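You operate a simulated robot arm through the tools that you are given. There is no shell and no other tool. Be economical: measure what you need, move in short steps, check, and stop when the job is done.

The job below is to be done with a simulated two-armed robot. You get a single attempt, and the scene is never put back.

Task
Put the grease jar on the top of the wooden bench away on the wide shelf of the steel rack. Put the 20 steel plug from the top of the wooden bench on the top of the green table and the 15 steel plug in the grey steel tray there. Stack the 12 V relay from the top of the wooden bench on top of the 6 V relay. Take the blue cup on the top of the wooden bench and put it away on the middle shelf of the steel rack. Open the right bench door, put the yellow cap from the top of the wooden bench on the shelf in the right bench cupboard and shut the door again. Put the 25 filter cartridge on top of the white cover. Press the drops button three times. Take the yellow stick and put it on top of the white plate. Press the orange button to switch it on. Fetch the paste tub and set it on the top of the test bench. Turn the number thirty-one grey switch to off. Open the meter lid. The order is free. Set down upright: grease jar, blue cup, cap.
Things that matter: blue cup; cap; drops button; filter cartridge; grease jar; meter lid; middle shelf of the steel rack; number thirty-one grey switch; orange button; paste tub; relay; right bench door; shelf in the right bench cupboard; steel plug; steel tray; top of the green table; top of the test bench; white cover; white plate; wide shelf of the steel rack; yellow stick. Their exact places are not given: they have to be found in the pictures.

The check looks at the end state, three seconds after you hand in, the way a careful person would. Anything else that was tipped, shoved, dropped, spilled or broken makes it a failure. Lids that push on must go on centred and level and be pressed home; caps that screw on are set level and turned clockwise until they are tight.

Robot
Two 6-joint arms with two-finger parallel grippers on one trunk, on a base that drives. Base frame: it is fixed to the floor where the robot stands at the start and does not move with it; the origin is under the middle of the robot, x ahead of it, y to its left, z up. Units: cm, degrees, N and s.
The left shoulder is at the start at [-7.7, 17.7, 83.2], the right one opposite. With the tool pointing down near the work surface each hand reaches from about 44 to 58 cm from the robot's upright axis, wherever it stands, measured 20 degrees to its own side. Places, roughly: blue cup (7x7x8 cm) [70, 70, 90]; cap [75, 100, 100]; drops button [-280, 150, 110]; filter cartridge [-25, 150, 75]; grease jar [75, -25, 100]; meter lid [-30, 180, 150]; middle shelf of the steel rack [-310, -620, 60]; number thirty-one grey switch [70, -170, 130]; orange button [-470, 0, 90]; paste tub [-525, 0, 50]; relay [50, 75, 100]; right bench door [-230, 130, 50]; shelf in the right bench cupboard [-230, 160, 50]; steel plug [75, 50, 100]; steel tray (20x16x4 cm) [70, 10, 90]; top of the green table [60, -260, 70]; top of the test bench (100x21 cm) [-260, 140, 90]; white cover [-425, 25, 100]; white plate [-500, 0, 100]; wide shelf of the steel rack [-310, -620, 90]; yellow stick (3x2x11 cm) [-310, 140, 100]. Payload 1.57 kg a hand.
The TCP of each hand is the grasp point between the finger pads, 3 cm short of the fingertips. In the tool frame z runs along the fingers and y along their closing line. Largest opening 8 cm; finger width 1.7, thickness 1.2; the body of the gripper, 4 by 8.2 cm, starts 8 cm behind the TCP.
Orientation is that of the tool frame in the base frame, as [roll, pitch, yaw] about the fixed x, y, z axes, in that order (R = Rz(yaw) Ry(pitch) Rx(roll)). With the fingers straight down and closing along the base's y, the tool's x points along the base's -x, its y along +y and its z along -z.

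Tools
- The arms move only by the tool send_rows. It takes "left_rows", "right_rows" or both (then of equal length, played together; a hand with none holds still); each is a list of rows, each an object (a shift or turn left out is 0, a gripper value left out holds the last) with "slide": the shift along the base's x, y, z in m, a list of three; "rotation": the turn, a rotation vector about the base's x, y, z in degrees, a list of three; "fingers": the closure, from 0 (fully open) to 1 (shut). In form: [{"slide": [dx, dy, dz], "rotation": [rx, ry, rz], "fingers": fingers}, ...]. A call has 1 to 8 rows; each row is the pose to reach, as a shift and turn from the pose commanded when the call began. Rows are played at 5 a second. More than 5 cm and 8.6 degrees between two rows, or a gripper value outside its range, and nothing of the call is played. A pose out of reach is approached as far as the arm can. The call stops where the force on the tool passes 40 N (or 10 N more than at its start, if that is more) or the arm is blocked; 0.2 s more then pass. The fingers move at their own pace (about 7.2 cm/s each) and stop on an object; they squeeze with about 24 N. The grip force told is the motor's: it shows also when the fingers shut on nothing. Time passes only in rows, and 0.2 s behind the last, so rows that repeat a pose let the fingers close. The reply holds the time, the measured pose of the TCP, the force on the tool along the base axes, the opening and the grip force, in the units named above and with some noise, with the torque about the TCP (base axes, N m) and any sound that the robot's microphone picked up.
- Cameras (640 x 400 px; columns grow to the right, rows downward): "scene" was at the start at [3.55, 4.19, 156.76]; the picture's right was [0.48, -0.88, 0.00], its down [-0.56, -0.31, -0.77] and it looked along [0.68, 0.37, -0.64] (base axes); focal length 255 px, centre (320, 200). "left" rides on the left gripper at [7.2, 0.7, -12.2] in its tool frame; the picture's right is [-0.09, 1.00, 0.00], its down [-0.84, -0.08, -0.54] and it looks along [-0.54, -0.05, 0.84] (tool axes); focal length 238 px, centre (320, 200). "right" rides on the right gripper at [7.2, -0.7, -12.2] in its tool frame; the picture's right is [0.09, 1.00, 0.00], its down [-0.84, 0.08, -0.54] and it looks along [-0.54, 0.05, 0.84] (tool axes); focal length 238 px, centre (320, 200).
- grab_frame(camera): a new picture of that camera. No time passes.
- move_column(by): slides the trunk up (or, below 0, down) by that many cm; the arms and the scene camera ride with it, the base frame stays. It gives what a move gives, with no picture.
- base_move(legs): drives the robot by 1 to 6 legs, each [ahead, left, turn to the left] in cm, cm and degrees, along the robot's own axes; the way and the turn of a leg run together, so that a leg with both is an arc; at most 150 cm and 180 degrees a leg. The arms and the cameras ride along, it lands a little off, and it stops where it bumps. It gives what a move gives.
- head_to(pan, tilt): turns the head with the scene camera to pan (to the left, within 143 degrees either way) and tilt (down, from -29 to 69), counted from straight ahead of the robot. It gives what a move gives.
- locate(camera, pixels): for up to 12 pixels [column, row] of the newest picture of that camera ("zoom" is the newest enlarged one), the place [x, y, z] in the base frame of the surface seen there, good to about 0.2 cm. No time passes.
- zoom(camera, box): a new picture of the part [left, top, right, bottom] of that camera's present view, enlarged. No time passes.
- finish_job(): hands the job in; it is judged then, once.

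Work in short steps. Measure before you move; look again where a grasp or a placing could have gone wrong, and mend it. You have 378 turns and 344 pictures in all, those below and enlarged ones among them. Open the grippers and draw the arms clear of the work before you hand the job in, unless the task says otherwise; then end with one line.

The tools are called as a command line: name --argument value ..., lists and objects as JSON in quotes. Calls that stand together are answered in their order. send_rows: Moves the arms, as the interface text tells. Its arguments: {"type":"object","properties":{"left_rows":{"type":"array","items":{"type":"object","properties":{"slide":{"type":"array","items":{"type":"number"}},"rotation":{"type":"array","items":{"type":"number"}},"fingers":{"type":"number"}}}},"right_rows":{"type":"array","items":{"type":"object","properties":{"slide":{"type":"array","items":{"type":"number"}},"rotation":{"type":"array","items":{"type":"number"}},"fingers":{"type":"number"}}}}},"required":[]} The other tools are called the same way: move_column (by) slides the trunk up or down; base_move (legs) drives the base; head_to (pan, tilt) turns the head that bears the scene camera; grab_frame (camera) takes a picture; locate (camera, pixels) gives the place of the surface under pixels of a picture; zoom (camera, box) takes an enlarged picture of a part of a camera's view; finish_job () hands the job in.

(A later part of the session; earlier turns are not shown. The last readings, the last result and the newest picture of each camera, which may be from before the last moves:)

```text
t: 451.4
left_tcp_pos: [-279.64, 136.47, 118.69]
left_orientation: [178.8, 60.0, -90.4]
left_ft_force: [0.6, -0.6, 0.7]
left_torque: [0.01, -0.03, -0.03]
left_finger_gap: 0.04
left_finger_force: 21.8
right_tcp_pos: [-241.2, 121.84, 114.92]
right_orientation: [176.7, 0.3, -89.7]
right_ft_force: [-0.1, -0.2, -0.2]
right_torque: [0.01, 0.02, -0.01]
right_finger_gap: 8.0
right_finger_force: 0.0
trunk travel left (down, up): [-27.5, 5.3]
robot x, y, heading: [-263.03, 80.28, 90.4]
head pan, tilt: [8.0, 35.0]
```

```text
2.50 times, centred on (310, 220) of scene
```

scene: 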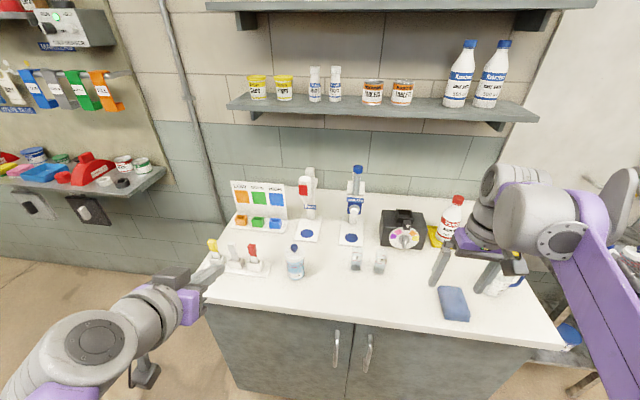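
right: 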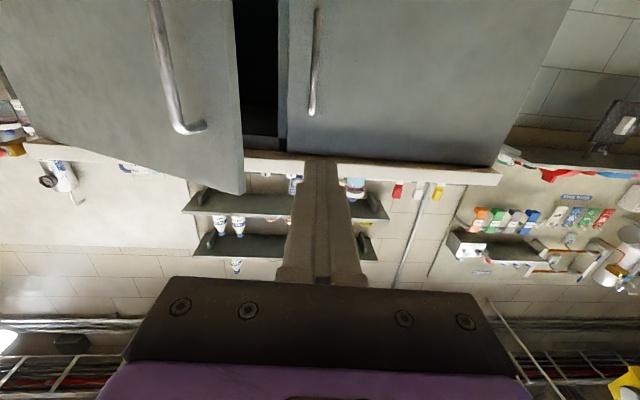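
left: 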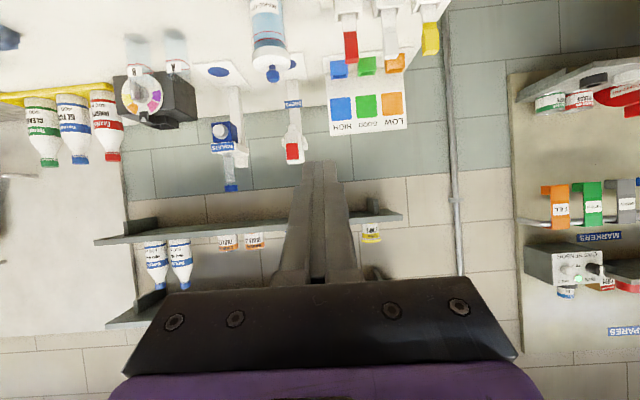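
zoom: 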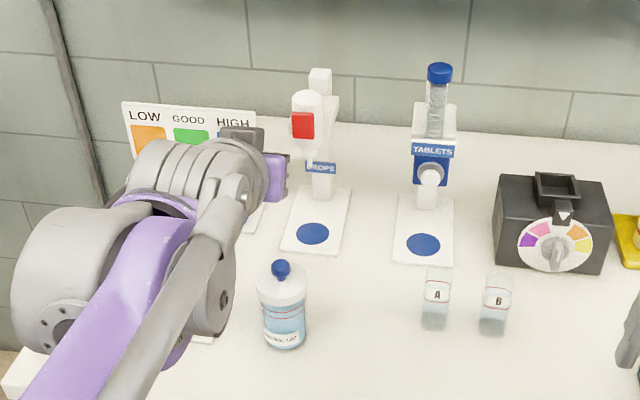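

Three clicks counted. Next the yellow stick at (−305.4, 137.2): I level the left hand so that the stick can later be laid flat, pull back, and shift left 24.

send_rows --left_rows '[{"slide": [0, -0.04, 0.01], "rotation": [7.5, 0, 0], "fingers": 0.4}, {"slide": [0, -0.08, 0.02], "rotation": [15, 0, 0]}, {"slide": [0, -0.12, 0.02], "rotation": [22.5, 0, 0]}, {"slide": [0, -0.16, 0.02], "rotation": [30, 0, 0]}]'

base_move --legs '[[0, 24, 0]]'

grab_frame --camera "left"

zoom --camera "scene" --box '[200, 180, 400, 330]'

```text
t: 452.4
left_tcp_pos: [-280.4, 122.2, 120.24]
left_orientation: [-115.9, 77.9, -22.4]
left_ft_force: [0.3, 0.1, 1.0]
left_torque: [-0.11, 0.01, 0.05]
left_finger_gap: 4.8
left_finger_force: 0.0
left hand out of reach, approached as far as the arm can: row 3, 4
right_tcp_pos: [-241.19, 121.71, 114.79]
right_orientation: [176.7, 0.3, -89.7]
right_ft_force: [-0.4, -0.2, 0.4]
right_torque: [0.05, -0.04, 0.02]
right_finger_gap: 8.0
right_finger_force: 0.0
trunk travel left (down, up): [-27.5, 5.3]
robot x, y, heading: [-262.87, 80.32, 90.2]
head pan, tilt: [8.0, 35.0]
```

```text
t: 455.3
left_tcp_pos: [-305.25, 122.34, 120.9]
left_orientation: [174.4, 86.5, -93.4]
left_ft_force: [-0.7, -1.0, -0.3]
left_torque: [0.01, 0.03, 0.0]
left_finger_gap: 4.82
left_finger_force: 0.1
right_tcp_pos: [-266.33, 121.78, 114.73]
right_orientation: [176.7, 0.2, -89.4]
right_ft_force: [-0.9, -0.3, 0.5]
right_torque: [0.0, 0.01, 0.02]
right_finger_gap: 7.98
right_finger_force: 0.1
trunk travel left (down, up): [-27.5, 5.3]
robot x, y, heading: [-287.82, 80.48, 90.4]
head pan, tilt: [8.0, 35.0]
```

```text
179 pictures are left
```

left: 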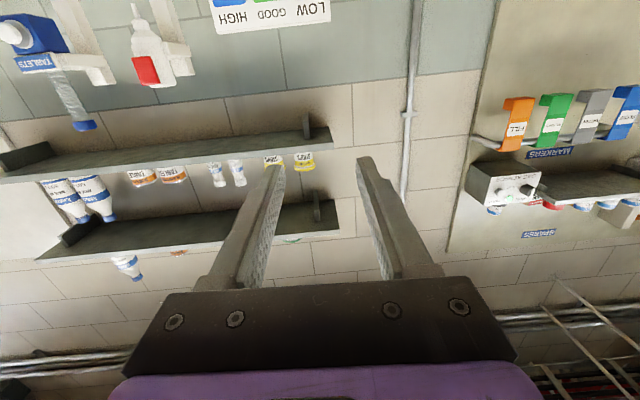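

```text
2.67 times, centred on (300, 255) of scene
```

zoom: 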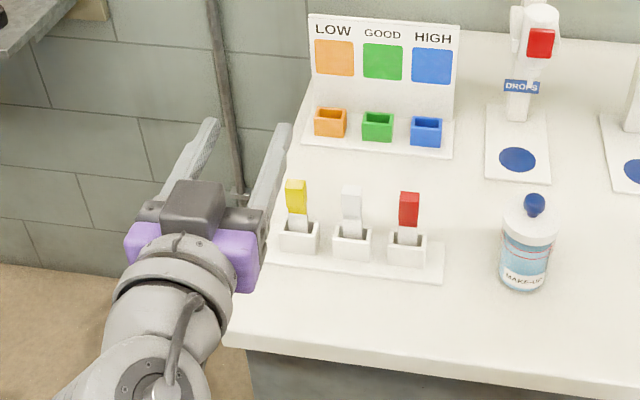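

Level now at (−305.2, 122.3, 120.9). I re-measure the yellow stick's head.

locate --camera "zoom" --pixels '[[296, 190], [288, 200], [304, 200], [296, 182], [297, 210], [297, 220], [300, 240], [352, 200], [344, 200]]'

```text
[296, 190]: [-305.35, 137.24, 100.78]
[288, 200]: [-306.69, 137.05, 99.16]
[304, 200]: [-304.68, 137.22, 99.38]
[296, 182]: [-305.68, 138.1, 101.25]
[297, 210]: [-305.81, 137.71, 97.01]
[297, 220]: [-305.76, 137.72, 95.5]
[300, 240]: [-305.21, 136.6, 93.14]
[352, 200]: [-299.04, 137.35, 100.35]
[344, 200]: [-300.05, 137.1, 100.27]
```

Head centre ≈ (−305.6, 138.1, 99.2). I lower the level hand in front of the bench edge and then go forward to straddle the head.

send_rows --left_rows '[{"slide": [-0.003, -0.02, -0.04]}, {"slide": [-0.003, -0.02, -0.08]}, {"slide": [-0.003, -0.02, -0.12]}, {"slide": [-0.003, -0.02, -0.16]}, {"slide": [-0.003, -0.02, -0.2]}, {"slide": [-0.003, -0.02, -0.217]}, {"slide": [-0.003, 0.02, -0.217]}, {"slide": [-0.003, 0.06, -0.217]}]'

grab_frame --camera "left"

zoom --camera "scene" --box '[200, 180, 400, 330]'

```text
t: 457.1
left_tcp_pos: [-305.42, 128.53, 99.38]
left_orientation: [175.1, 86.6, -92.7]
left_ft_force: [0.0, 1.1, -0.4]
left_torque: [-0.03, 0.0, -0.02]
left_finger_gap: 4.77
left_finger_force: 0.0
right_tcp_pos: [-266.2, 121.93, 114.7]
right_orientation: [176.7, 0.2, -89.5]
right_ft_force: [0.8, 0.5, -0.6]
right_torque: [0.0, 0.0, -0.02]
right_finger_gap: 8.01
right_finger_force: 0.0
trunk travel left (down, up): [-27.5, 5.3]
robot x, y, heading: [-287.69, 80.52, 90.3]
head pan, tilt: [8.0, 35.0]
```

```text
177 pictures are left
```

left: 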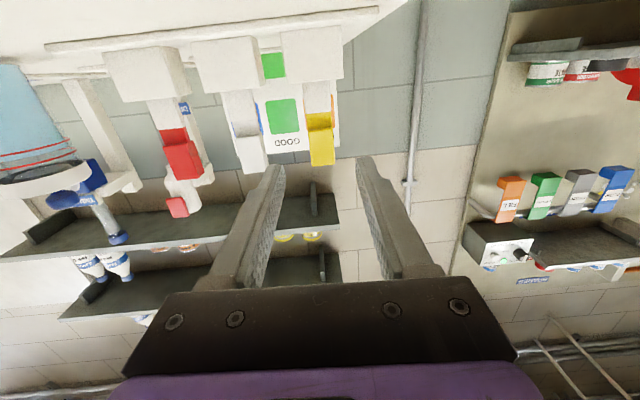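

```text
2.67 times, centred on (300, 255) of scene
```

zoom: 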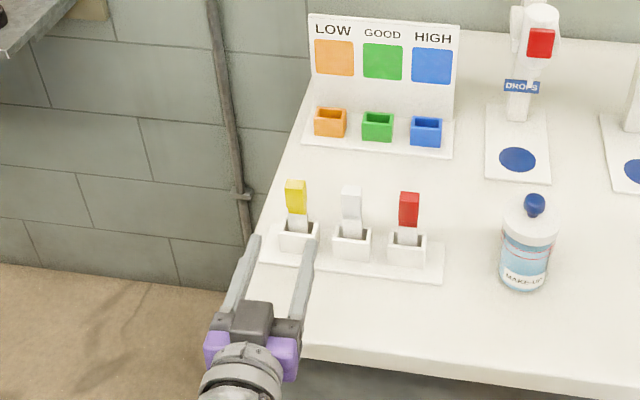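

Aligned. I go forward 8.5 cm and close on the head.

send_rows --left_rows '[{"slide": [0, 0.04, -0.001]}, {"slide": [0, 0.075, -0.002]}, {"slide": [0, 0.085, -0.002]}, {"slide": [0, 0.085, -0.002], "fingers": 1}, {"slide": [0, 0.085, -0.002], "fingers": 1}, {"slide": [0, 0.085, -0.002], "fingers": 1}]'

grab_frame --camera "left"

```text
t: 458.5
left_tcp_pos: [-305.38, 136.68, 99.26]
left_orientation: [174.2, 86.5, -93.5]
left_ft_force: [0.7, 0.7, -0.3]
left_torque: [-0.02, 0.0, -0.01]
left_finger_gap: 2.09
left_finger_force: 24.3
right_tcp_pos: [-266.46, 121.85, 114.78]
right_orientation: [176.7, 0.1, -89.5]
right_ft_force: [0.2, 0.3, -0.5]
right_torque: [-0.02, 0.0, 0.02]
right_finger_gap: 8.03
right_finger_force: 0.1
trunk travel left (down, up): [-27.5, 5.3]
robot x, y, heading: [-287.73, 80.29, 90.4]
head pan, tilt: [8.0, 35.0]
```

```text
175 pictures are left
```

left: 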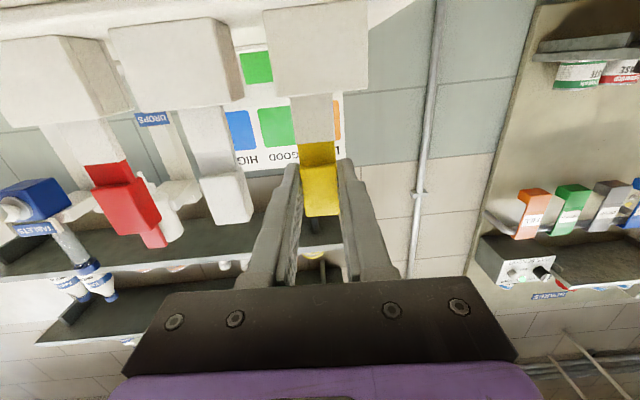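

Gripped (2.1 cm). I lift it straight up 14 cm.

send_rows --left_rows '[{"slide": [0, 0, 0.02]}, {"slide": [0, 0, 0.05]}, {"slide": [0, 0, 0.09]}, {"slide": [0, 0, 0.13]}, {"slide": [0, -0.03, 0.16]}, {"slide": [0, -0.07, 0.18]}]'

grab_frame --camera "left"

grab_frame --camera "scene"

```text
t: 459.9
left_tcp_pos: [-305.14, 129.34, 117.28]
left_orientation: [174.3, 86.6, -93.5]
left_ft_force: [0.2, -0.4, -0.6]
left_torque: [0.01, -0.03, 0.01]
left_finger_gap: 2.09
left_finger_force: 24.5
right_tcp_pos: [-266.42, 121.62, 114.74]
right_orientation: [176.8, 0.3, -89.4]
right_ft_force: [-0.2, -0.4, -0.3]
right_torque: [-0.02, 0.02, -0.01]
right_finger_gap: 7.99
right_finger_force: 0.1
trunk travel left (down, up): [-27.5, 5.3]
robot x, y, heading: [-287.53, 80.52, 90.3]
head pan, tilt: [8.0, 35.0]
```

```text
174 pictures are left
```

left: 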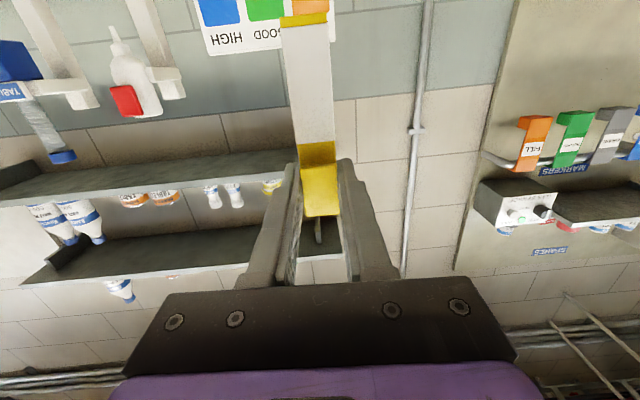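

```text
173 pictures are left
```

scene: 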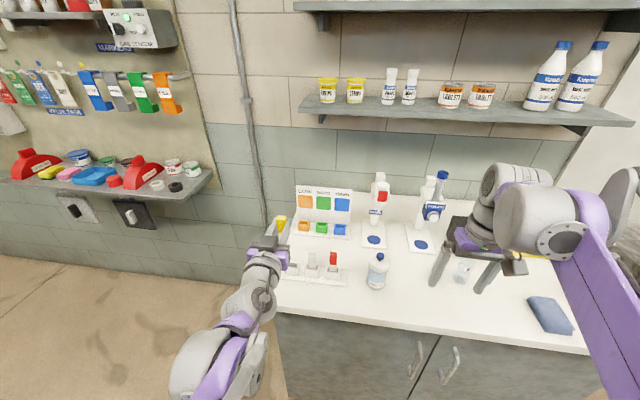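

The stick is out and held. Now I carry it along while fetching cartridge 25 with the right hand: back 25, right 248 to the filter station.

base_move --legs '[[-25, 0, 0], [0, -120, 0], [0, -115, 0]]'

head_to --pan -10 --tilt 40

grab_frame --camera "scene"

```text
t: 482.1
left_tcp_pos: [-70.96, 107.21, 117.13]
left_orientation: [174.2, 86.6, -91.9]
left_ft_force: [0.5, -0.6, 0.0]
left_torque: [-0.02, 0.0, 0.0]
left_finger_gap: 2.11
left_finger_force: 23.4
right_tcp_pos: [-31.89, 100.54, 114.87]
right_orientation: [176.8, 0.1, -87.7]
right_ft_force: [1.1, -0.4, 0.6]
right_torque: [0.01, 0.0, -0.02]
right_finger_gap: 8.01
right_finger_force: 0.2
trunk travel left (down, up): [-27.5, 5.3]
robot x, y, heading: [-52.19, 58.81, 92.2]
head pan, tilt: [8.0, 35.0]
```

```text
t: 482.9
left_tcp_pos: [-70.89, 107.27, 117.23]
left_orientation: [174.3, 86.5, -91.9]
left_ft_force: [-0.4, 0.5, -0.4]
left_torque: [0.02, -0.02, 0.03]
left_finger_gap: 2.09
left_finger_force: 24.2
right_tcp_pos: [-31.85, 100.51, 114.82]
right_orientation: [176.7, 0.1, -87.8]
right_ft_force: [0.7, 0.1, 1.1]
right_torque: [0.0, 0.03, -0.06]
right_finger_gap: 7.98
right_finger_force: 0.0
trunk travel left (down, up): [-27.5, 5.3]
robot x, y, heading: [-52.62, 58.7, 91.9]
head pan, tilt: [-10.0, 40.0]
```

```text
172 pictures are left
```

scene: 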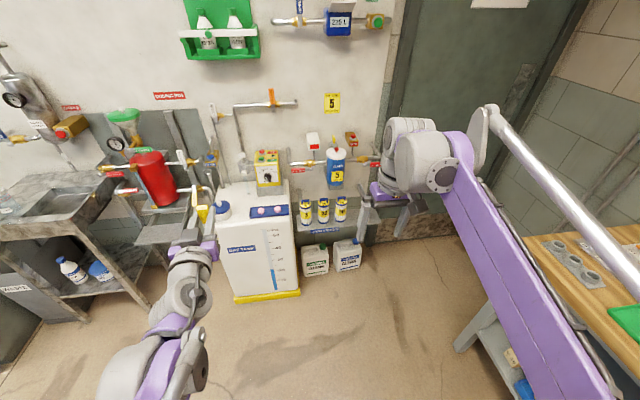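

I zoom on the cartridges and measure.

zoom --camera "scene" --box '[280, 140, 380, 240]'

locate --camera "zoom" --pixels '[[275, 270], [248, 270], [302, 270], [275, 240], [275, 325], [275, 255], [192, 270], [355, 270], [330, 270], [385, 345], [360, 130], [375, 195]]'

```text
4.00 times, centred on (330, 190) of scene
```

zoom: 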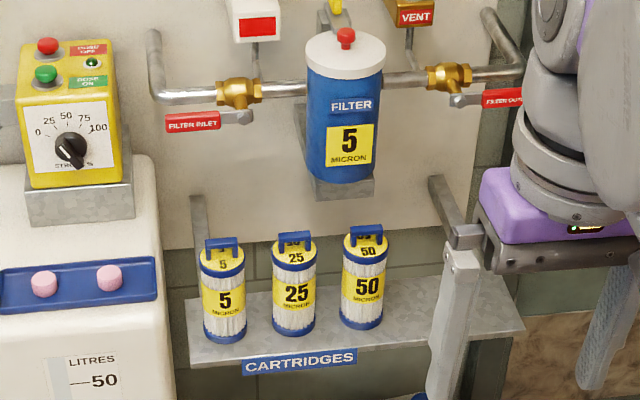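

```text
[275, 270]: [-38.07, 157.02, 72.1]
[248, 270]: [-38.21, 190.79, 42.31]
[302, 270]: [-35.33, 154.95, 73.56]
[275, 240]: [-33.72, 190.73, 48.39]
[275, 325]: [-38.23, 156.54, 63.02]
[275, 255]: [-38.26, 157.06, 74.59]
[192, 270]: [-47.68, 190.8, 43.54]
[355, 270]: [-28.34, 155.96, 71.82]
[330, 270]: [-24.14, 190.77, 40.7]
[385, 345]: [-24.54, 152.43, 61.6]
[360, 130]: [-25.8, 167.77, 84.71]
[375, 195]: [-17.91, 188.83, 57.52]
```

Cartridge 25 centre ≈ (−36.1, 157), z 62–76. I tilt the right hand 45°, lower the trunk 15, and drive 38 ahead.

send_rows --right_rows '[{"rotation": [8, 0, 0], "fingers": 0.25}, {"rotation": [16, 0, 0]}, {"rotation": [24, 0, 0]}, {"rotation": [32, 0, 0]}, {"rotation": [40, 0, 0]}, {"rotation": [45, 0, 0]}]'

move_column --by -15

base_move --legs '[[38, 0, -2]]'

grab_frame --camera "right"

grab_frame --camera "scene"

```text
t: 484.3
left_tcp_pos: [-70.99, 107.21, 117.2]
left_orientation: [174.3, 86.5, -91.8]
left_ft_force: [0.2, -0.3, 0.3]
left_torque: [0.02, 0.01, -0.02]
left_finger_gap: 2.09
left_finger_force: 23.8
right_tcp_pos: [-31.92, 100.61, 114.85]
right_orientation: [178.9, 45.4, -86.9]
right_ft_force: [0.1, 0.9, 0.6]
right_torque: [0.0, -0.02, 0.0]
right_finger_gap: 5.97
right_finger_force: 0.1
trunk travel left (down, up): [-27.5, 5.3]
robot x, y, heading: [-52.44, 58.54, 92.0]
head pan, tilt: [-10.0, 40.0]
```

```text
t: 486.0
left_tcp_pos: [-70.93, 107.23, 102.16]
left_orientation: [174.7, 86.5, -91.4]
left_ft_force: [-0.4, 0.2, 0.1]
left_torque: [-0.02, -0.01, 0.0]
left_finger_gap: 2.08
left_finger_force: 23.6
right_tcp_pos: [-31.92, 100.46, 99.74]
right_orientation: [178.9, 45.1, -87.0]
right_ft_force: [-0.3, 0.0, 0.5]
right_torque: [0.02, 0.02, -0.03]
right_finger_gap: 6.01
right_finger_force: 0.0
trunk travel left (down, up): [-12.5, 20.3]
robot x, y, heading: [-52.29, 58.45, 92.0]
head pan, tilt: [-10.0, 40.0]
```

```text
t: 488.4
left_tcp_pos: [-70.33, 145.94, 102.13]
left_orientation: [174.3, 86.5, -93.5]
left_ft_force: [1.0, 0.1, 0.2]
left_torque: [-0.02, -0.01, 0.0]
left_finger_gap: 2.06
left_finger_force: 24.1
right_tcp_pos: [-31.51, 138.15, 99.69]
right_orientation: [178.8, 45.2, -88.5]
right_ft_force: [-0.2, -0.1, -0.1]
right_torque: [-0.02, -0.01, 0.03]
right_finger_gap: 5.96
right_finger_force: 0.1
trunk travel left (down, up): [-12.5, 20.3]
robot x, y, heading: [-52.79, 96.94, 90.2]
head pan, tilt: [-10.0, 40.0]
```

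```text
170 pictures are left
```

right: 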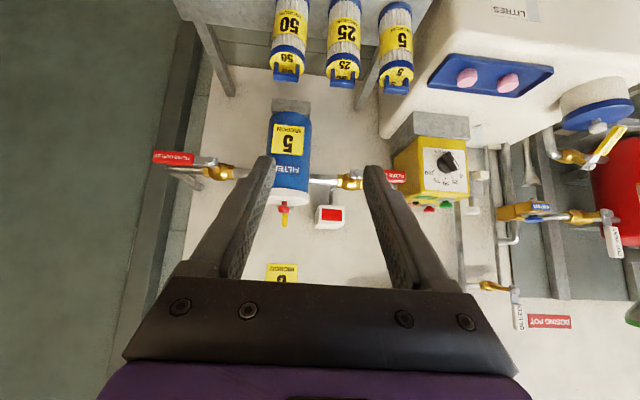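

```text
169 pictures are left
```

scene: 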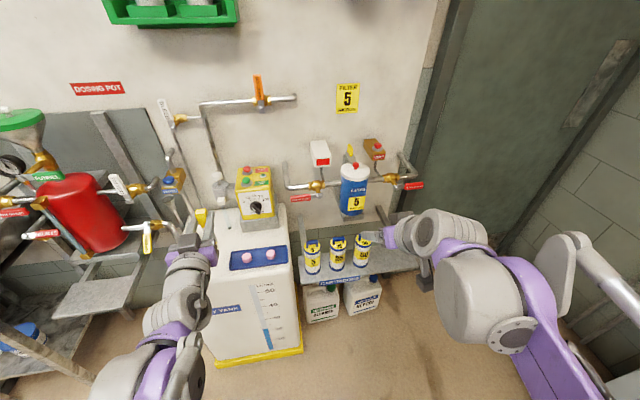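

I measure cartridge 25 in the right picture, at (345,40).

locate --camera "right" --pixels '[[345, 30], [330, 30], [360, 30], [343, 65], [343, 75], [358, 64], [328, 62], [345, 55], [290, 30], [396, 30], [345, 80]]'

```text
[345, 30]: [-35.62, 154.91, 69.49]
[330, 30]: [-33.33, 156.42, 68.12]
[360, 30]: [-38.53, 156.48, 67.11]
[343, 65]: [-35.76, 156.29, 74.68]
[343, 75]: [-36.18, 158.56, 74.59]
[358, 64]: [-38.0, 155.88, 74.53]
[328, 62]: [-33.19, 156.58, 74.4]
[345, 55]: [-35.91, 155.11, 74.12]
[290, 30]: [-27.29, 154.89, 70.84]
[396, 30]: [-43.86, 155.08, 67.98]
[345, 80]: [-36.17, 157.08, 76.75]
```

Centre (−35.8, 157.3), ~5 cm wide, neighbours 8.3 cm apart. I go to a point in front and above (y 145, z 81.5).

send_rows --right_rows '[{"slide": [-0.01, 0.014, -0.037]}, {"slide": [-0.02, 0.028, -0.074]}, {"slide": [-0.03, 0.042, -0.111]}, {"slide": [-0.043, 0.056, -0.148]}, {"slide": [-0.043, 0.068, -0.182]}, {"slide": [-0.043, 0.068, -0.182]}]'

grab_frame --camera "right"

```text
t: 489.8
left_tcp_pos: [-70.36, 145.84, 102.16]
left_orientation: [174.4, 86.5, -93.4]
left_ft_force: [-0.7, 0.5, -0.4]
left_torque: [0.03, 0.02, 0.01]
left_finger_gap: 2.09
left_finger_force: 24.1
right_tcp_pos: [-35.9, 144.83, 81.53]
right_orientation: [178.7, 45.2, -88.6]
right_ft_force: [0.0, -0.1, 0.4]
right_torque: [0.02, 0.01, -0.02]
right_finger_gap: 5.98
right_finger_force: 0.1
trunk travel left (down, up): [-12.5, 20.3]
robot x, y, heading: [-52.89, 96.9, 90.2]
head pan, tilt: [-10.0, 40.0]
```

```text
168 pictures are left
```

right: 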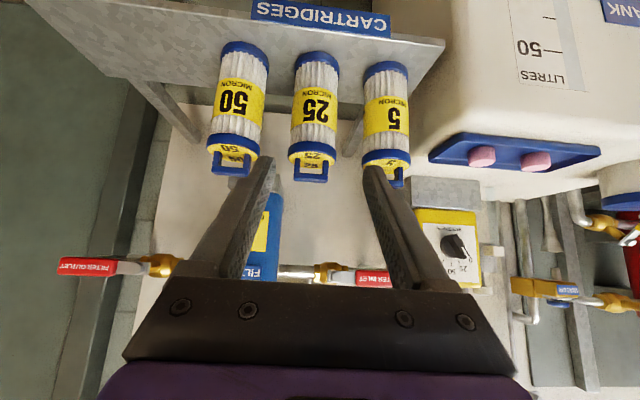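

Symmetric about cartridge 25. I advance diagonally 17 cm in small steps to straddle it.

send_rows --right_rows '[{"slide": [0.001, 0.03, -0.03]}, {"slide": [0.001, 0.06, -0.06]}, {"slide": [0.001, 0.09, -0.09]}, {"slide": [0.001, 0.121, -0.118]}, {"slide": [0.001, 0.121, -0.118]}]'

grab_frame --camera "right"

```text
t: 491.0
left_tcp_pos: [-70.37, 145.93, 102.26]
left_orientation: [174.4, 86.5, -93.4]
left_ft_force: [0.2, 0.5, -0.6]
left_torque: [0.01, 0.02, 0.0]
left_finger_gap: 2.08
left_finger_force: 24.0
right_tcp_pos: [-35.73, 157.02, 69.7]
right_orientation: [178.8, 45.2, -88.6]
right_ft_force: [1.0, 0.8, 1.2]
right_torque: [0.05, 0.02, -0.02]
right_finger_gap: 6.02
right_finger_force: 0.1
trunk travel left (down, up): [-12.5, 20.3]
robot x, y, heading: [-53.0, 96.75, 90.4]
head pan, tilt: [-10.0, 40.0]
```

```text
167 pictures are left
```

right: 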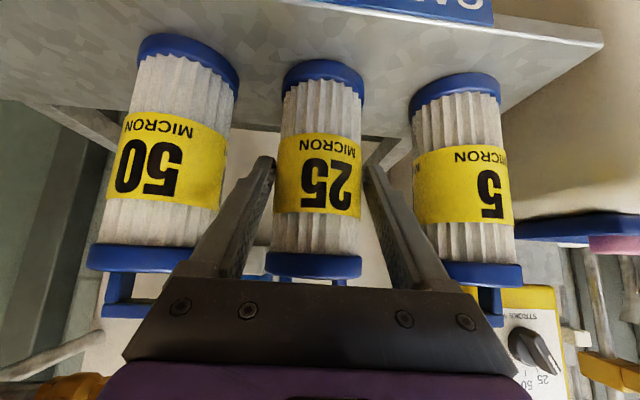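

Well centred. I close and lift.

send_rows --right_rows '[{"fingers": 1}, {"fingers": 1}, {"fingers": 1}, {"slide": [0, 0, 0.02], "fingers": 1}, {"slide": [0, 0, 0.05], "fingers": 1}, {"slide": [0, -0.03, 0.08], "fingers": 1}, {"slide": [0, -0.07, 0.1], "fingers": 1}, {"slide": [0, -0.11, 0.12], "fingers": 1}]'

grab_frame --camera "right"

grab_frame --camera "scene"

```text
t: 492.8
left_tcp_pos: [-70.4, 145.85, 102.17]
left_orientation: [174.4, 86.5, -93.5]
left_ft_force: [-0.2, 0.3, 0.5]
left_torque: [0.01, -0.05, 0.02]
left_finger_gap: 2.06
left_finger_force: 23.8
right_tcp_pos: [-35.7, 145.88, 81.93]
right_orientation: [178.9, 45.3, -88.5]
right_ft_force: [-0.5, -0.1, -2.0]
right_torque: [-0.03, 0.0, 0.0]
right_finger_gap: 5.66
right_finger_force: 24.0
trunk travel left (down, up): [-12.5, 20.3]
robot x, y, heading: [-53.25, 96.63, 90.6]
head pan, tilt: [-10.0, 40.0]
```

```text
166 pictures are left
```

right: 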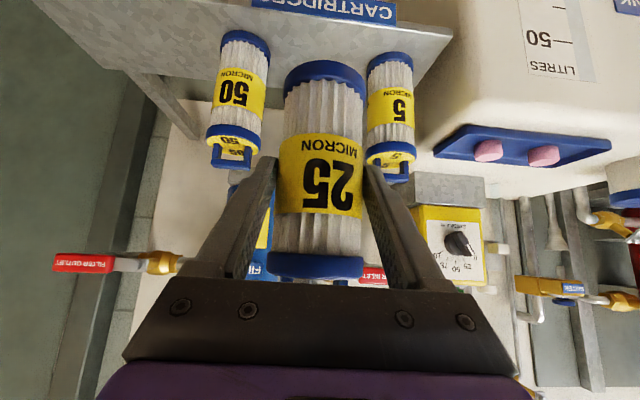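

```text
165 pictures are left
```

scene: 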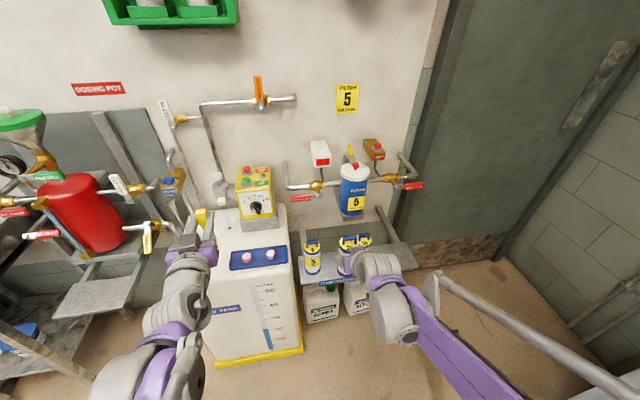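

Cartridge held upright. I raise, back off 45 and drive left along the aisle toward x≈−300, then look at the far station.

move_column --by 15

base_move --legs '[[-42, 0, 0], [0, 120, 0], [0, 120, 0]]'

head_to --pan 95 --tilt 15

grab_frame --camera "scene"

```text
t: 494.6
left_tcp_pos: [-70.25, 145.95, 117.14]
left_orientation: [173.8, 86.5, -94.0]
left_ft_force: [-0.2, 0.2, 0.2]
left_torque: [-0.01, -0.01, -0.01]
left_finger_gap: 2.08
left_finger_force: 24.1
right_tcp_pos: [-35.59, 145.87, 96.75]
right_orientation: [178.8, 45.2, -88.5]
right_ft_force: [-0.2, -0.4, -1.3]
right_torque: [0.01, 0.01, -0.01]
right_finger_gap: 5.66
right_finger_force: 23.8
trunk travel left (down, up): [-27.5, 5.3]
robot x, y, heading: [-53.16, 96.69, 90.2]
head pan, tilt: [-10.0, 40.0]
```

```text
t: 517.4
left_tcp_pos: [-305.04, 105.83, 117.16]
left_orientation: [174.3, 86.5, -93.4]
left_ft_force: [-0.4, -0.3, 0.0]
left_torque: [0.03, 0.0, -0.01]
left_finger_gap: 2.11
left_finger_force: 24.5
right_tcp_pos: [-270.37, 105.94, 96.83]
right_orientation: [178.8, 45.2, -88.5]
right_ft_force: [-0.4, -0.8, -1.5]
right_torque: [-0.02, 0.0, -0.01]
right_finger_gap: 5.64
right_finger_force: 23.7
trunk travel left (down, up): [-27.5, 5.3]
robot x, y, heading: [-287.92, 56.98, 90.6]
head pan, tilt: [-10.0, 40.0]
```

```text
t: 519.2
left_tcp_pos: [-305.06, 105.84, 117.13]
left_orientation: [174.2, 86.5, -93.4]
left_ft_force: [0.5, 0.4, 0.4]
left_torque: [-0.02, 0.0, -0.01]
left_finger_gap: 2.09
left_finger_force: 23.8
right_tcp_pos: [-270.38, 106.04, 96.82]
right_orientation: [178.8, 45.3, -88.5]
right_ft_force: [1.5, -0.2, -1.3]
right_torque: [-0.03, 0.02, 0.01]
right_finger_gap: 5.68
right_finger_force: 23.9
trunk travel left (down, up): [-27.5, 5.3]
robot x, y, heading: [-287.73, 56.85, 90.5]
head pan, tilt: [95.0, 15.0]
```

```text
164 pictures are left
```

scene: 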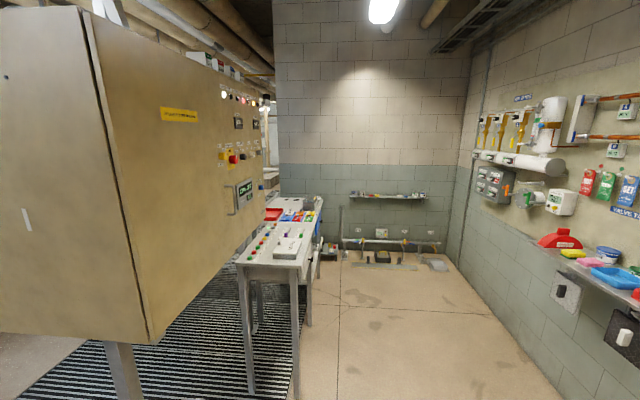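

A white console table faces +y beyond the cabinet. I zoom and measure its edges.

zoom --camera "scene" --box '[220, 180, 340, 300]'

locate --camera "scene" --pixels '[[240, 262], [300, 268], [298, 395], [310, 325], [280, 240], [310, 215], [300, 245], [265, 185], [150, 330], [325, 200], [275, 225]]'

```text
3.33 times, centred on (280, 240) of scene
```

zoom: 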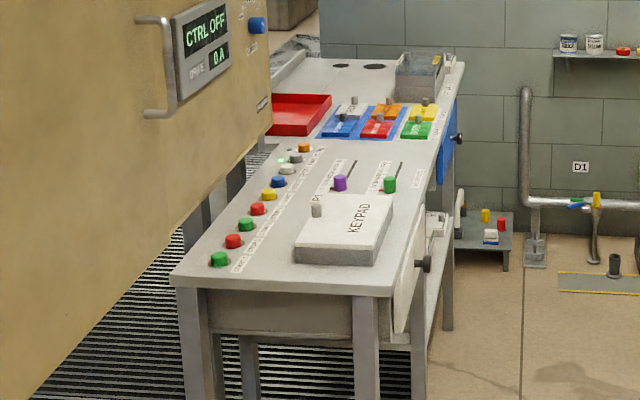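

```text
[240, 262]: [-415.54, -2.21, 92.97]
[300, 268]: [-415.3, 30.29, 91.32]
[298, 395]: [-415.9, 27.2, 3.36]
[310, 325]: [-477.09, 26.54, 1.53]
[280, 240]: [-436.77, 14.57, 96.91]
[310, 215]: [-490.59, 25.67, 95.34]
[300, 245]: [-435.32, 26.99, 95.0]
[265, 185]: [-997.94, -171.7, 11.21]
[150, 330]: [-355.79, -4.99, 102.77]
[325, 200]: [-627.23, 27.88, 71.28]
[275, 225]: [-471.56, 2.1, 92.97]
```

The white "KEYPAD" cover is at (−437, 20, 96); table front y 31, top 93. I go left 75, turn 180° in the free aisle, and drive along the table facing it.

base_move --legs '[[0, 75, 0], [18, 0, 0], [0, 0, 90], [0, 0, 90]]'

head_to --pan -20 --tilt 25

grab_frame --camera "scene"

```text
t: 535.1
left_tcp_pos: [-346.15, 23.89, 117.1]
left_orientation: [174.2, 86.7, 87.8]
left_ft_force: [0.2, -0.4, 0.6]
left_torque: [-0.02, 0.02, -0.03]
left_finger_gap: 2.07
left_finger_force: 24.2
right_tcp_pos: [-380.8, 23.03, 96.86]
right_orientation: [178.8, 45.1, 92.9]
right_ft_force: [-0.1, -0.3, -1.9]
right_torque: [0.03, -0.06, -0.03]
right_finger_gap: 5.63
right_finger_force: 24.4
trunk travel left (down, up): [-27.5, 5.3]
robot x, y, heading: [-364.89, 72.84, -88.2]
head pan, tilt: [95.0, 15.0]
```

```text
t: 537.0
left_tcp_pos: [-346.25, 23.98, 117.19]
left_orientation: [174.3, 86.6, 88.0]
left_ft_force: [0.4, -0.1, -0.1]
left_torque: [0.01, 0.05, 0.02]
left_finger_gap: 2.07
left_finger_force: 24.2
right_tcp_pos: [-380.86, 23.07, 96.81]
right_orientation: [178.8, 45.1, 92.9]
right_ft_force: [0.8, 0.1, -0.6]
right_torque: [0.05, -0.01, 0.0]
right_finger_gap: 5.63
right_finger_force: 24.1
trunk travel left (down, up): [-27.5, 5.3]
robot x, y, heading: [-364.61, 72.69, -88.2]
head pan, tilt: [-20.0, 25.0]
```

```text
162 pictures are left
```

scene: 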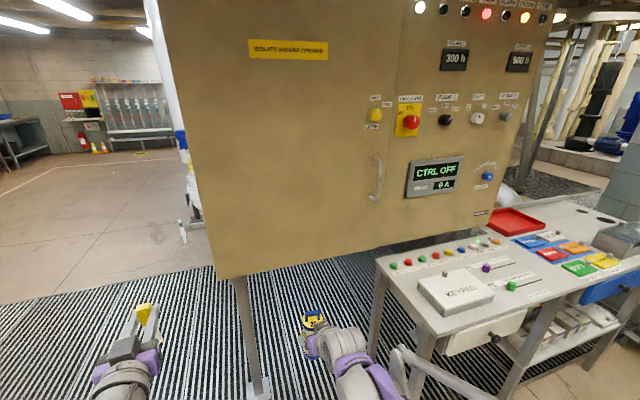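

Before moving along the table I raise the right hand 15 cm and back off 22, then drive right 72.

send_rows --right_rows '[{"slide": [0, 0, 0.04]}, {"slide": [0, 0, 0.08]}, {"slide": [0, 0, 0.12]}, {"slide": [0, 0, 0.16]}]'

base_move --legs '[[-22, 0, -1], [0, -75, 0]]'

head_to --pan 0 --tilt 38

grab_frame --camera "scene"

```text
t: 538.0
left_tcp_pos: [-346.19, 24.01, 117.23]
left_orientation: [174.3, 86.4, 87.9]
left_ft_force: [0.0, -0.9, -0.6]
left_torque: [0.01, 0.02, -0.02]
left_finger_gap: 2.08
left_finger_force: 24.0
right_tcp_pos: [-380.86, 22.56, 112.89]
right_orientation: [178.9, 45.1, 92.9]
right_ft_force: [-0.2, 0.0, -1.2]
right_torque: [0.04, -0.03, 0.01]
right_finger_gap: 5.64
right_finger_force: 23.7
trunk travel left (down, up): [-27.5, 5.3]
robot x, y, heading: [-364.74, 72.63, -88.2]
head pan, tilt: [-20.0, 25.0]
```

```text
t: 546.1
left_tcp_pos: [-421.76, 44.91, 117.18]
left_orientation: [174.2, 86.5, 85.3]
left_ft_force: [-0.1, 0.3, -0.2]
left_torque: [-0.01, -0.01, 0.01]
left_finger_gap: 2.07
left_finger_force: 23.8
right_tcp_pos: [-456.43, 45.14, 112.64]
right_orientation: [178.8, 45.2, 90.3]
right_ft_force: [0.4, 0.9, -1.8]
right_torque: [0.01, 0.01, 0.04]
right_finger_gap: 5.63
right_finger_force: 24.0
trunk travel left (down, up): [-27.5, 5.3]
robot x, y, heading: [-438.24, 94.36, -90.7]
head pan, tilt: [-20.0, 25.0]
```

```text
t: 547.0
left_tcp_pos: [-421.89, 44.86, 117.09]
left_orientation: [174.2, 86.5, 85.4]
left_ft_force: [1.5, -0.2, 0.1]
left_torque: [-0.05, 0.0, -0.02]
left_finger_gap: 2.08
left_finger_force: 24.5
right_tcp_pos: [-456.39, 45.07, 112.74]
right_orientation: [178.8, 45.2, 90.4]
right_ft_force: [0.3, -0.4, -1.6]
right_torque: [0.04, 0.04, -0.02]
right_finger_gap: 5.64
right_finger_force: 23.6
trunk travel left (down, up): [-27.5, 5.3]
robot x, y, heading: [-437.91, 94.3, -90.5]
head pan, tilt: [0.0, 38.0]
```

```text
161 pictures are left
```

scene: 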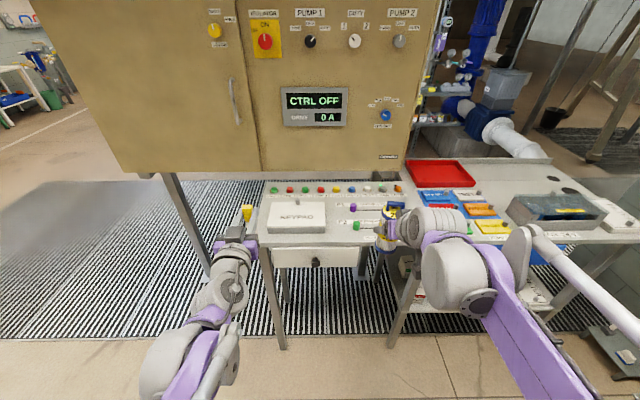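

I zoom on the keypad cover and the button row.

zoom --camera "scene" --box '[240, 160, 420, 270]'

locate --camera "zoom" --pixels '[[110, 155], [300, 155], [105, 235], [315, 240], [200, 190], [170, 145], [555, 95], [395, 170], [410, 235], [200, 262], [110, 110], [580, 110]]'

```text
3.56 times, centred on (330, 215) of scene
```

zoom: 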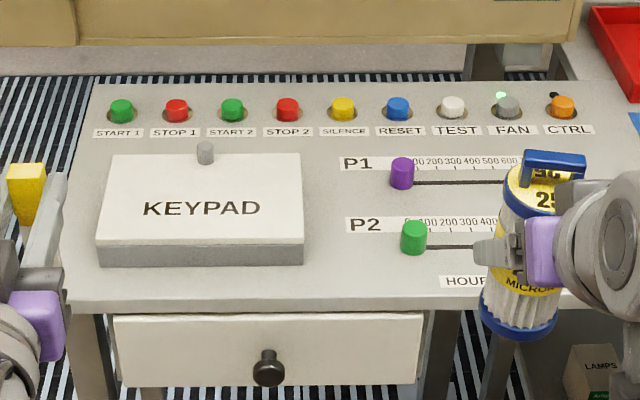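

```text
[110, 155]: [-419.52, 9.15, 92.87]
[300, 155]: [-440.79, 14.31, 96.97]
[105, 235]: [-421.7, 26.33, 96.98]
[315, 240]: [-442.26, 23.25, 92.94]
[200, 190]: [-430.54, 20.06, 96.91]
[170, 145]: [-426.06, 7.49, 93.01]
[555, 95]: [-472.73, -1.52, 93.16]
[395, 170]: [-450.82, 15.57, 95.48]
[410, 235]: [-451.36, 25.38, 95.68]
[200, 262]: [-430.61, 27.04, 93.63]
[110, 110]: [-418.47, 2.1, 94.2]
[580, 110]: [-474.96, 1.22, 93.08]
```

Cover top is z 96.95, spanning x −441…−421, y 14…26.7. I drive left 22 and ahead 20 so the cartridge comes over it.

base_move --legs '[[0, 22, 0], [20, 0, 0]]'

grab_frame --camera "right"

zoom --camera "scene" --box '[220, 150, 480, 330]'

```text
t: 550.7
left_tcp_pos: [-400.2, 24.51, 117.23]
left_orientation: [174.2, 86.6, 85.5]
left_ft_force: [-0.7, -0.2, 0.8]
left_torque: [0.0, 0.03, -0.03]
left_finger_gap: 2.08
left_finger_force: 24.2
right_tcp_pos: [-434.76, 24.75, 112.71]
right_orientation: [178.8, 45.2, 90.5]
right_ft_force: [0.8, 0.2, -2.4]
right_torque: [0.02, -0.01, -0.02]
right_finger_gap: 5.63
right_finger_force: 24.3
trunk travel left (down, up): [-27.5, 5.3]
robot x, y, heading: [-416.6, 74.02, -90.4]
head pan, tilt: [0.0, 38.0]
```

```text
159 pictures are left
```

right: 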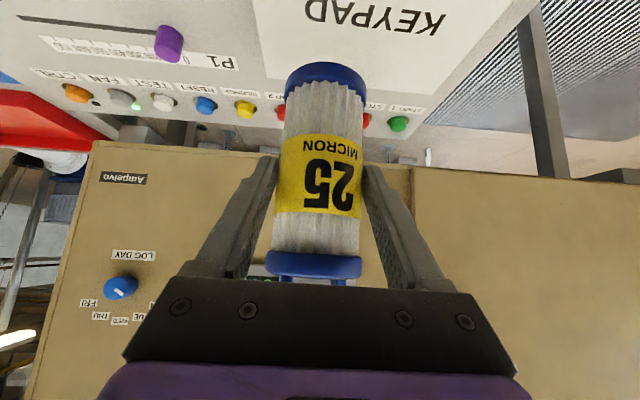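

```text
2.22 times, centred on (350, 240) of scene
```

zoom: 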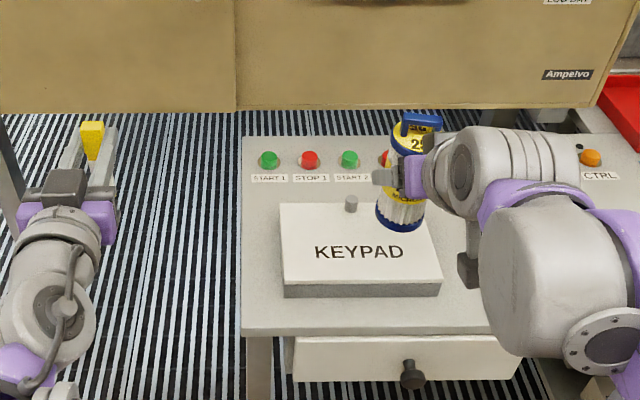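

I shift (+3.8, −4) and lower to 106.5, then creep to contact.

send_rows --right_rows '[{"slide": [0.02, -0.02, 0]}, {"slide": [0.038, -0.04, -0.02]}, {"slide": [0.038, -0.04, -0.06]}, {"slide": [0.038, -0.04, -0.072]}, {"slide": [0.038, -0.04, -0.077]}, {"slide": [0.038, -0.04, -0.08]}]'

grab_frame --camera "right"

```text
t: 552.1
left_tcp_pos: [-400.07, 24.7, 117.15]
left_orientation: [174.5, 86.5, 85.7]
left_ft_force: [0.5, 0.5, 0.4]
left_torque: [0.01, 0.01, 0.03]
left_finger_gap: 2.08
left_finger_force: 24.1
right_tcp_pos: [-431.09, 20.85, 104.84]
right_orientation: [178.9, 45.4, 90.4]
right_ft_force: [-0.1, -0.4, 11.0]
right_torque: [-0.16, 0.32, -0.01]
right_finger_gap: 5.66
right_finger_force: 24.0
trunk travel left (down, up): [-27.5, 5.3]
robot x, y, heading: [-416.72, 74.0, -90.8]
head pan, tilt: [0.0, 38.0]
```

```text
157 pictures are left
```

right: 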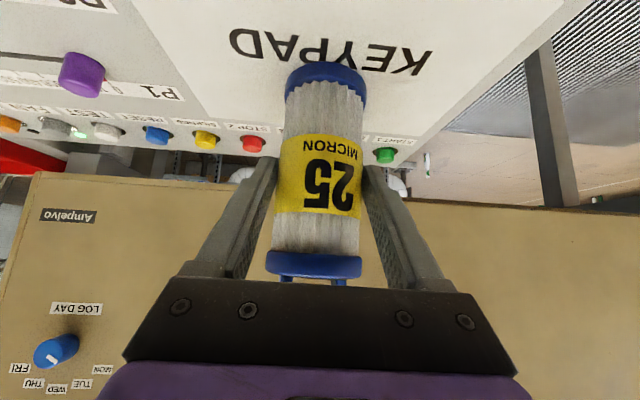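

Contact (11 N). I open a little and withdraw backwards and up along the hand axis.

send_rows --right_rows '[{"slide": [0, 0, 0.001]}, {"slide": [0, 0, 0.001], "fingers": 0.15}, {"slide": [0, 0, 0.001], "fingers": 0.12}, {"slide": [0, 0.02, 0.021]}, {"slide": [0, 0.05, 0.05]}, {"slide": [0, 0.08, 0.08]}, {"slide": [0, 0.11, 0.11]}, {"slide": [0, 0.14, 0.12]}]'

grab_frame --camera "right"

zoom --camera "scene" --box '[220, 150, 480, 330]'

```text
t: 553.9
left_tcp_pos: [-400.19, 24.68, 117.2]
left_orientation: [174.1, 86.4, 85.3]
left_ft_force: [0.9, 1.0, 0.5]
left_torque: [-0.02, 0.02, 0.02]
left_finger_gap: 2.07
left_finger_force: 24.4
right_tcp_pos: [-431.07, 34.71, 116.91]
right_orientation: [178.9, 45.2, 90.4]
right_ft_force: [0.4, 0.1, -0.2]
right_torque: [0.01, -0.01, 0.03]
right_finger_gap: 7.05
right_finger_force: 0.2
trunk travel left (down, up): [-27.5, 5.3]
robot x, y, heading: [-416.62, 73.84, -90.6]
head pan, tilt: [0.0, 38.0]
```

```text
156 pictures are left
```

right: 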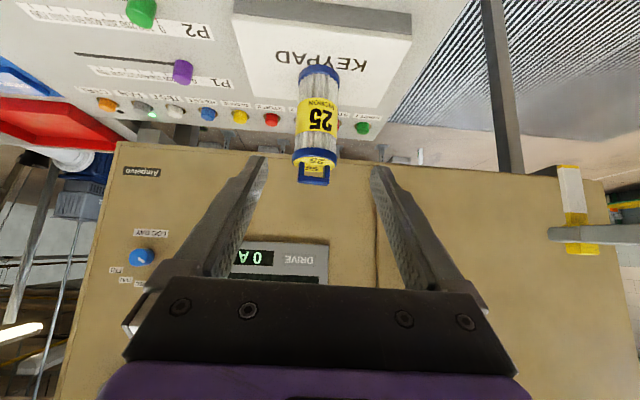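

```text
2.22 times, centred on (350, 240) of scene
```

zoom: 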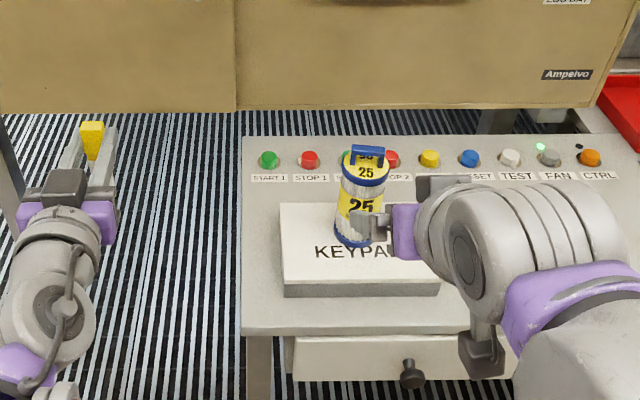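

The cartridge stands on the white cover. Now the orange CTRL button at zoom (590,157): I measure it.

zoom --camera "scene" --box '[430, 195, 480, 230]'

locate --camera "zoom" --pixels '[[370, 235], [340, 235], [395, 235], [370, 210], [370, 265], [310, 180], [135, 235], [460, 235], [370, 100]]'

```text
11.43 times, centred on (455, 212) of scene
```

zoom: 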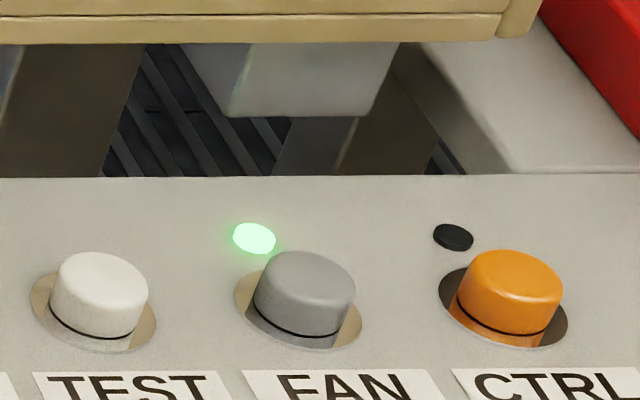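

```text
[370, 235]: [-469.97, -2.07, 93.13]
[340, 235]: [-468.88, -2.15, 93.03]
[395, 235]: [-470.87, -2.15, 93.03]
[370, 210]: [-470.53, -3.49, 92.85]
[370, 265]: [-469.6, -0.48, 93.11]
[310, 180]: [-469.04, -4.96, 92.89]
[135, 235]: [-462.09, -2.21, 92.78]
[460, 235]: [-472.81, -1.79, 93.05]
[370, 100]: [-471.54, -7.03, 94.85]
```

locate --camera "zoom" --pixels '[[515, 275], [480, 270], [550, 290], [515, 255], [510, 300], [515, 340], [305, 275], [250, 30], [560, 320]]'

```text
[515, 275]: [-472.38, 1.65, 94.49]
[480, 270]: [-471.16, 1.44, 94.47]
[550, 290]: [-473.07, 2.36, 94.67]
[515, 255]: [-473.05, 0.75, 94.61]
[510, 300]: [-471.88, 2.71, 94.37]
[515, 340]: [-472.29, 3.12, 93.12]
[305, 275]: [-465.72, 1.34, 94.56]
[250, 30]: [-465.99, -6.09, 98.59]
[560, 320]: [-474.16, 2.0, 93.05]
```

Button top centre (−472.4, 1.7, 94.5). I raise the left hand (to clear the cartridge), back off 15, drive right 38, and ahead 26.

send_rows --left_rows '[{"slide": [0, 0, 0.04]}, {"slide": [0, 0, 0.08]}, {"slide": [0, 0, 0.12]}, {"slide": [0, 0, 0.16]}]' --right_rows '[{"fingers": 1}, {"fingers": 1}, {"fingers": 1}, {"fingers": 1}]'

base_move --legs '[[-15, 0, 0], [0, -38, 0], [24, 0, 0]]'

grab_frame --camera "scene"

grab_frame --camera "right"

```text
t: 554.9
left_tcp_pos: [-400.36, 24.75, 133.16]
left_orientation: [174.1, 86.5, 85.4]
left_ft_force: [-1.7, -0.4, -0.3]
left_torque: [-0.02, -0.01, -0.05]
left_finger_gap: 2.08
left_finger_force: 23.6
right_tcp_pos: [-431.1, 34.71, 116.81]
right_orientation: [178.8, 45.3, 90.4]
right_ft_force: [0.5, -0.2, 0.1]
right_torque: [-0.02, 0.01, -0.02]
right_finger_gap: 0.0
right_finger_force: 21.2
trunk travel left (down, up): [-27.5, 5.3]
robot x, y, heading: [-416.66, 74.5, -90.6]
head pan, tilt: [0.0, 38.0]
```

```text
t: 561.1
left_tcp_pos: [-437.32, 15.66, 133.03]
left_orientation: [174.2, 86.5, 85.9]
left_ft_force: [-0.2, -0.2, 0.7]
left_torque: [-0.04, 0.05, 0.01]
left_finger_gap: 2.12
left_finger_force: 24.1
right_tcp_pos: [-468.24, 25.3, 116.89]
right_orientation: [178.8, 45.2, 90.8]
right_ft_force: [-0.7, -1.1, -0.7]
right_torque: [0.02, 0.03, 0.01]
right_finger_gap: 0.01
right_finger_force: 21.6
trunk travel left (down, up): [-27.5, 5.3]
robot x, y, heading: [-454.52, 65.13, -90.1]
head pan, tilt: [0.0, 38.0]
```

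```text
153 pictures are left
```

scene: 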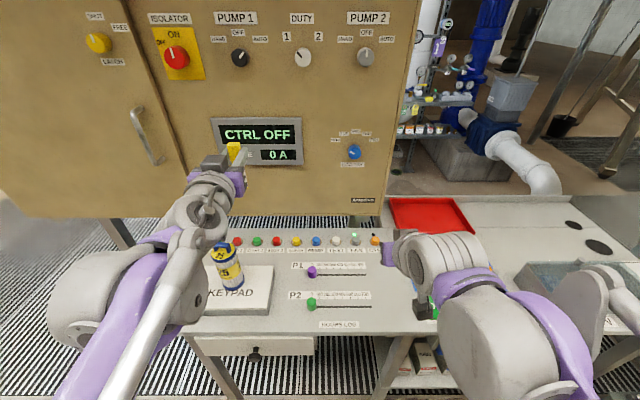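

```text
152 pictures are left
```

right: 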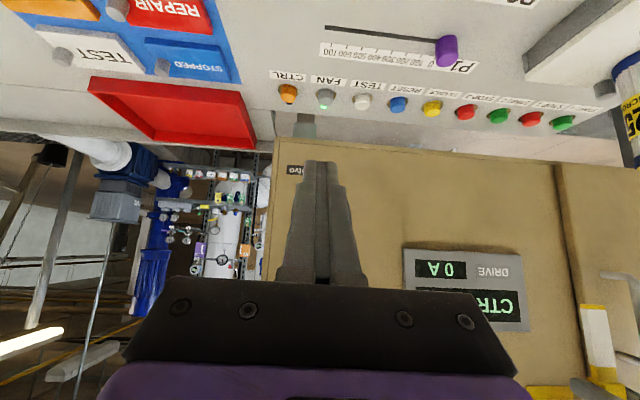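

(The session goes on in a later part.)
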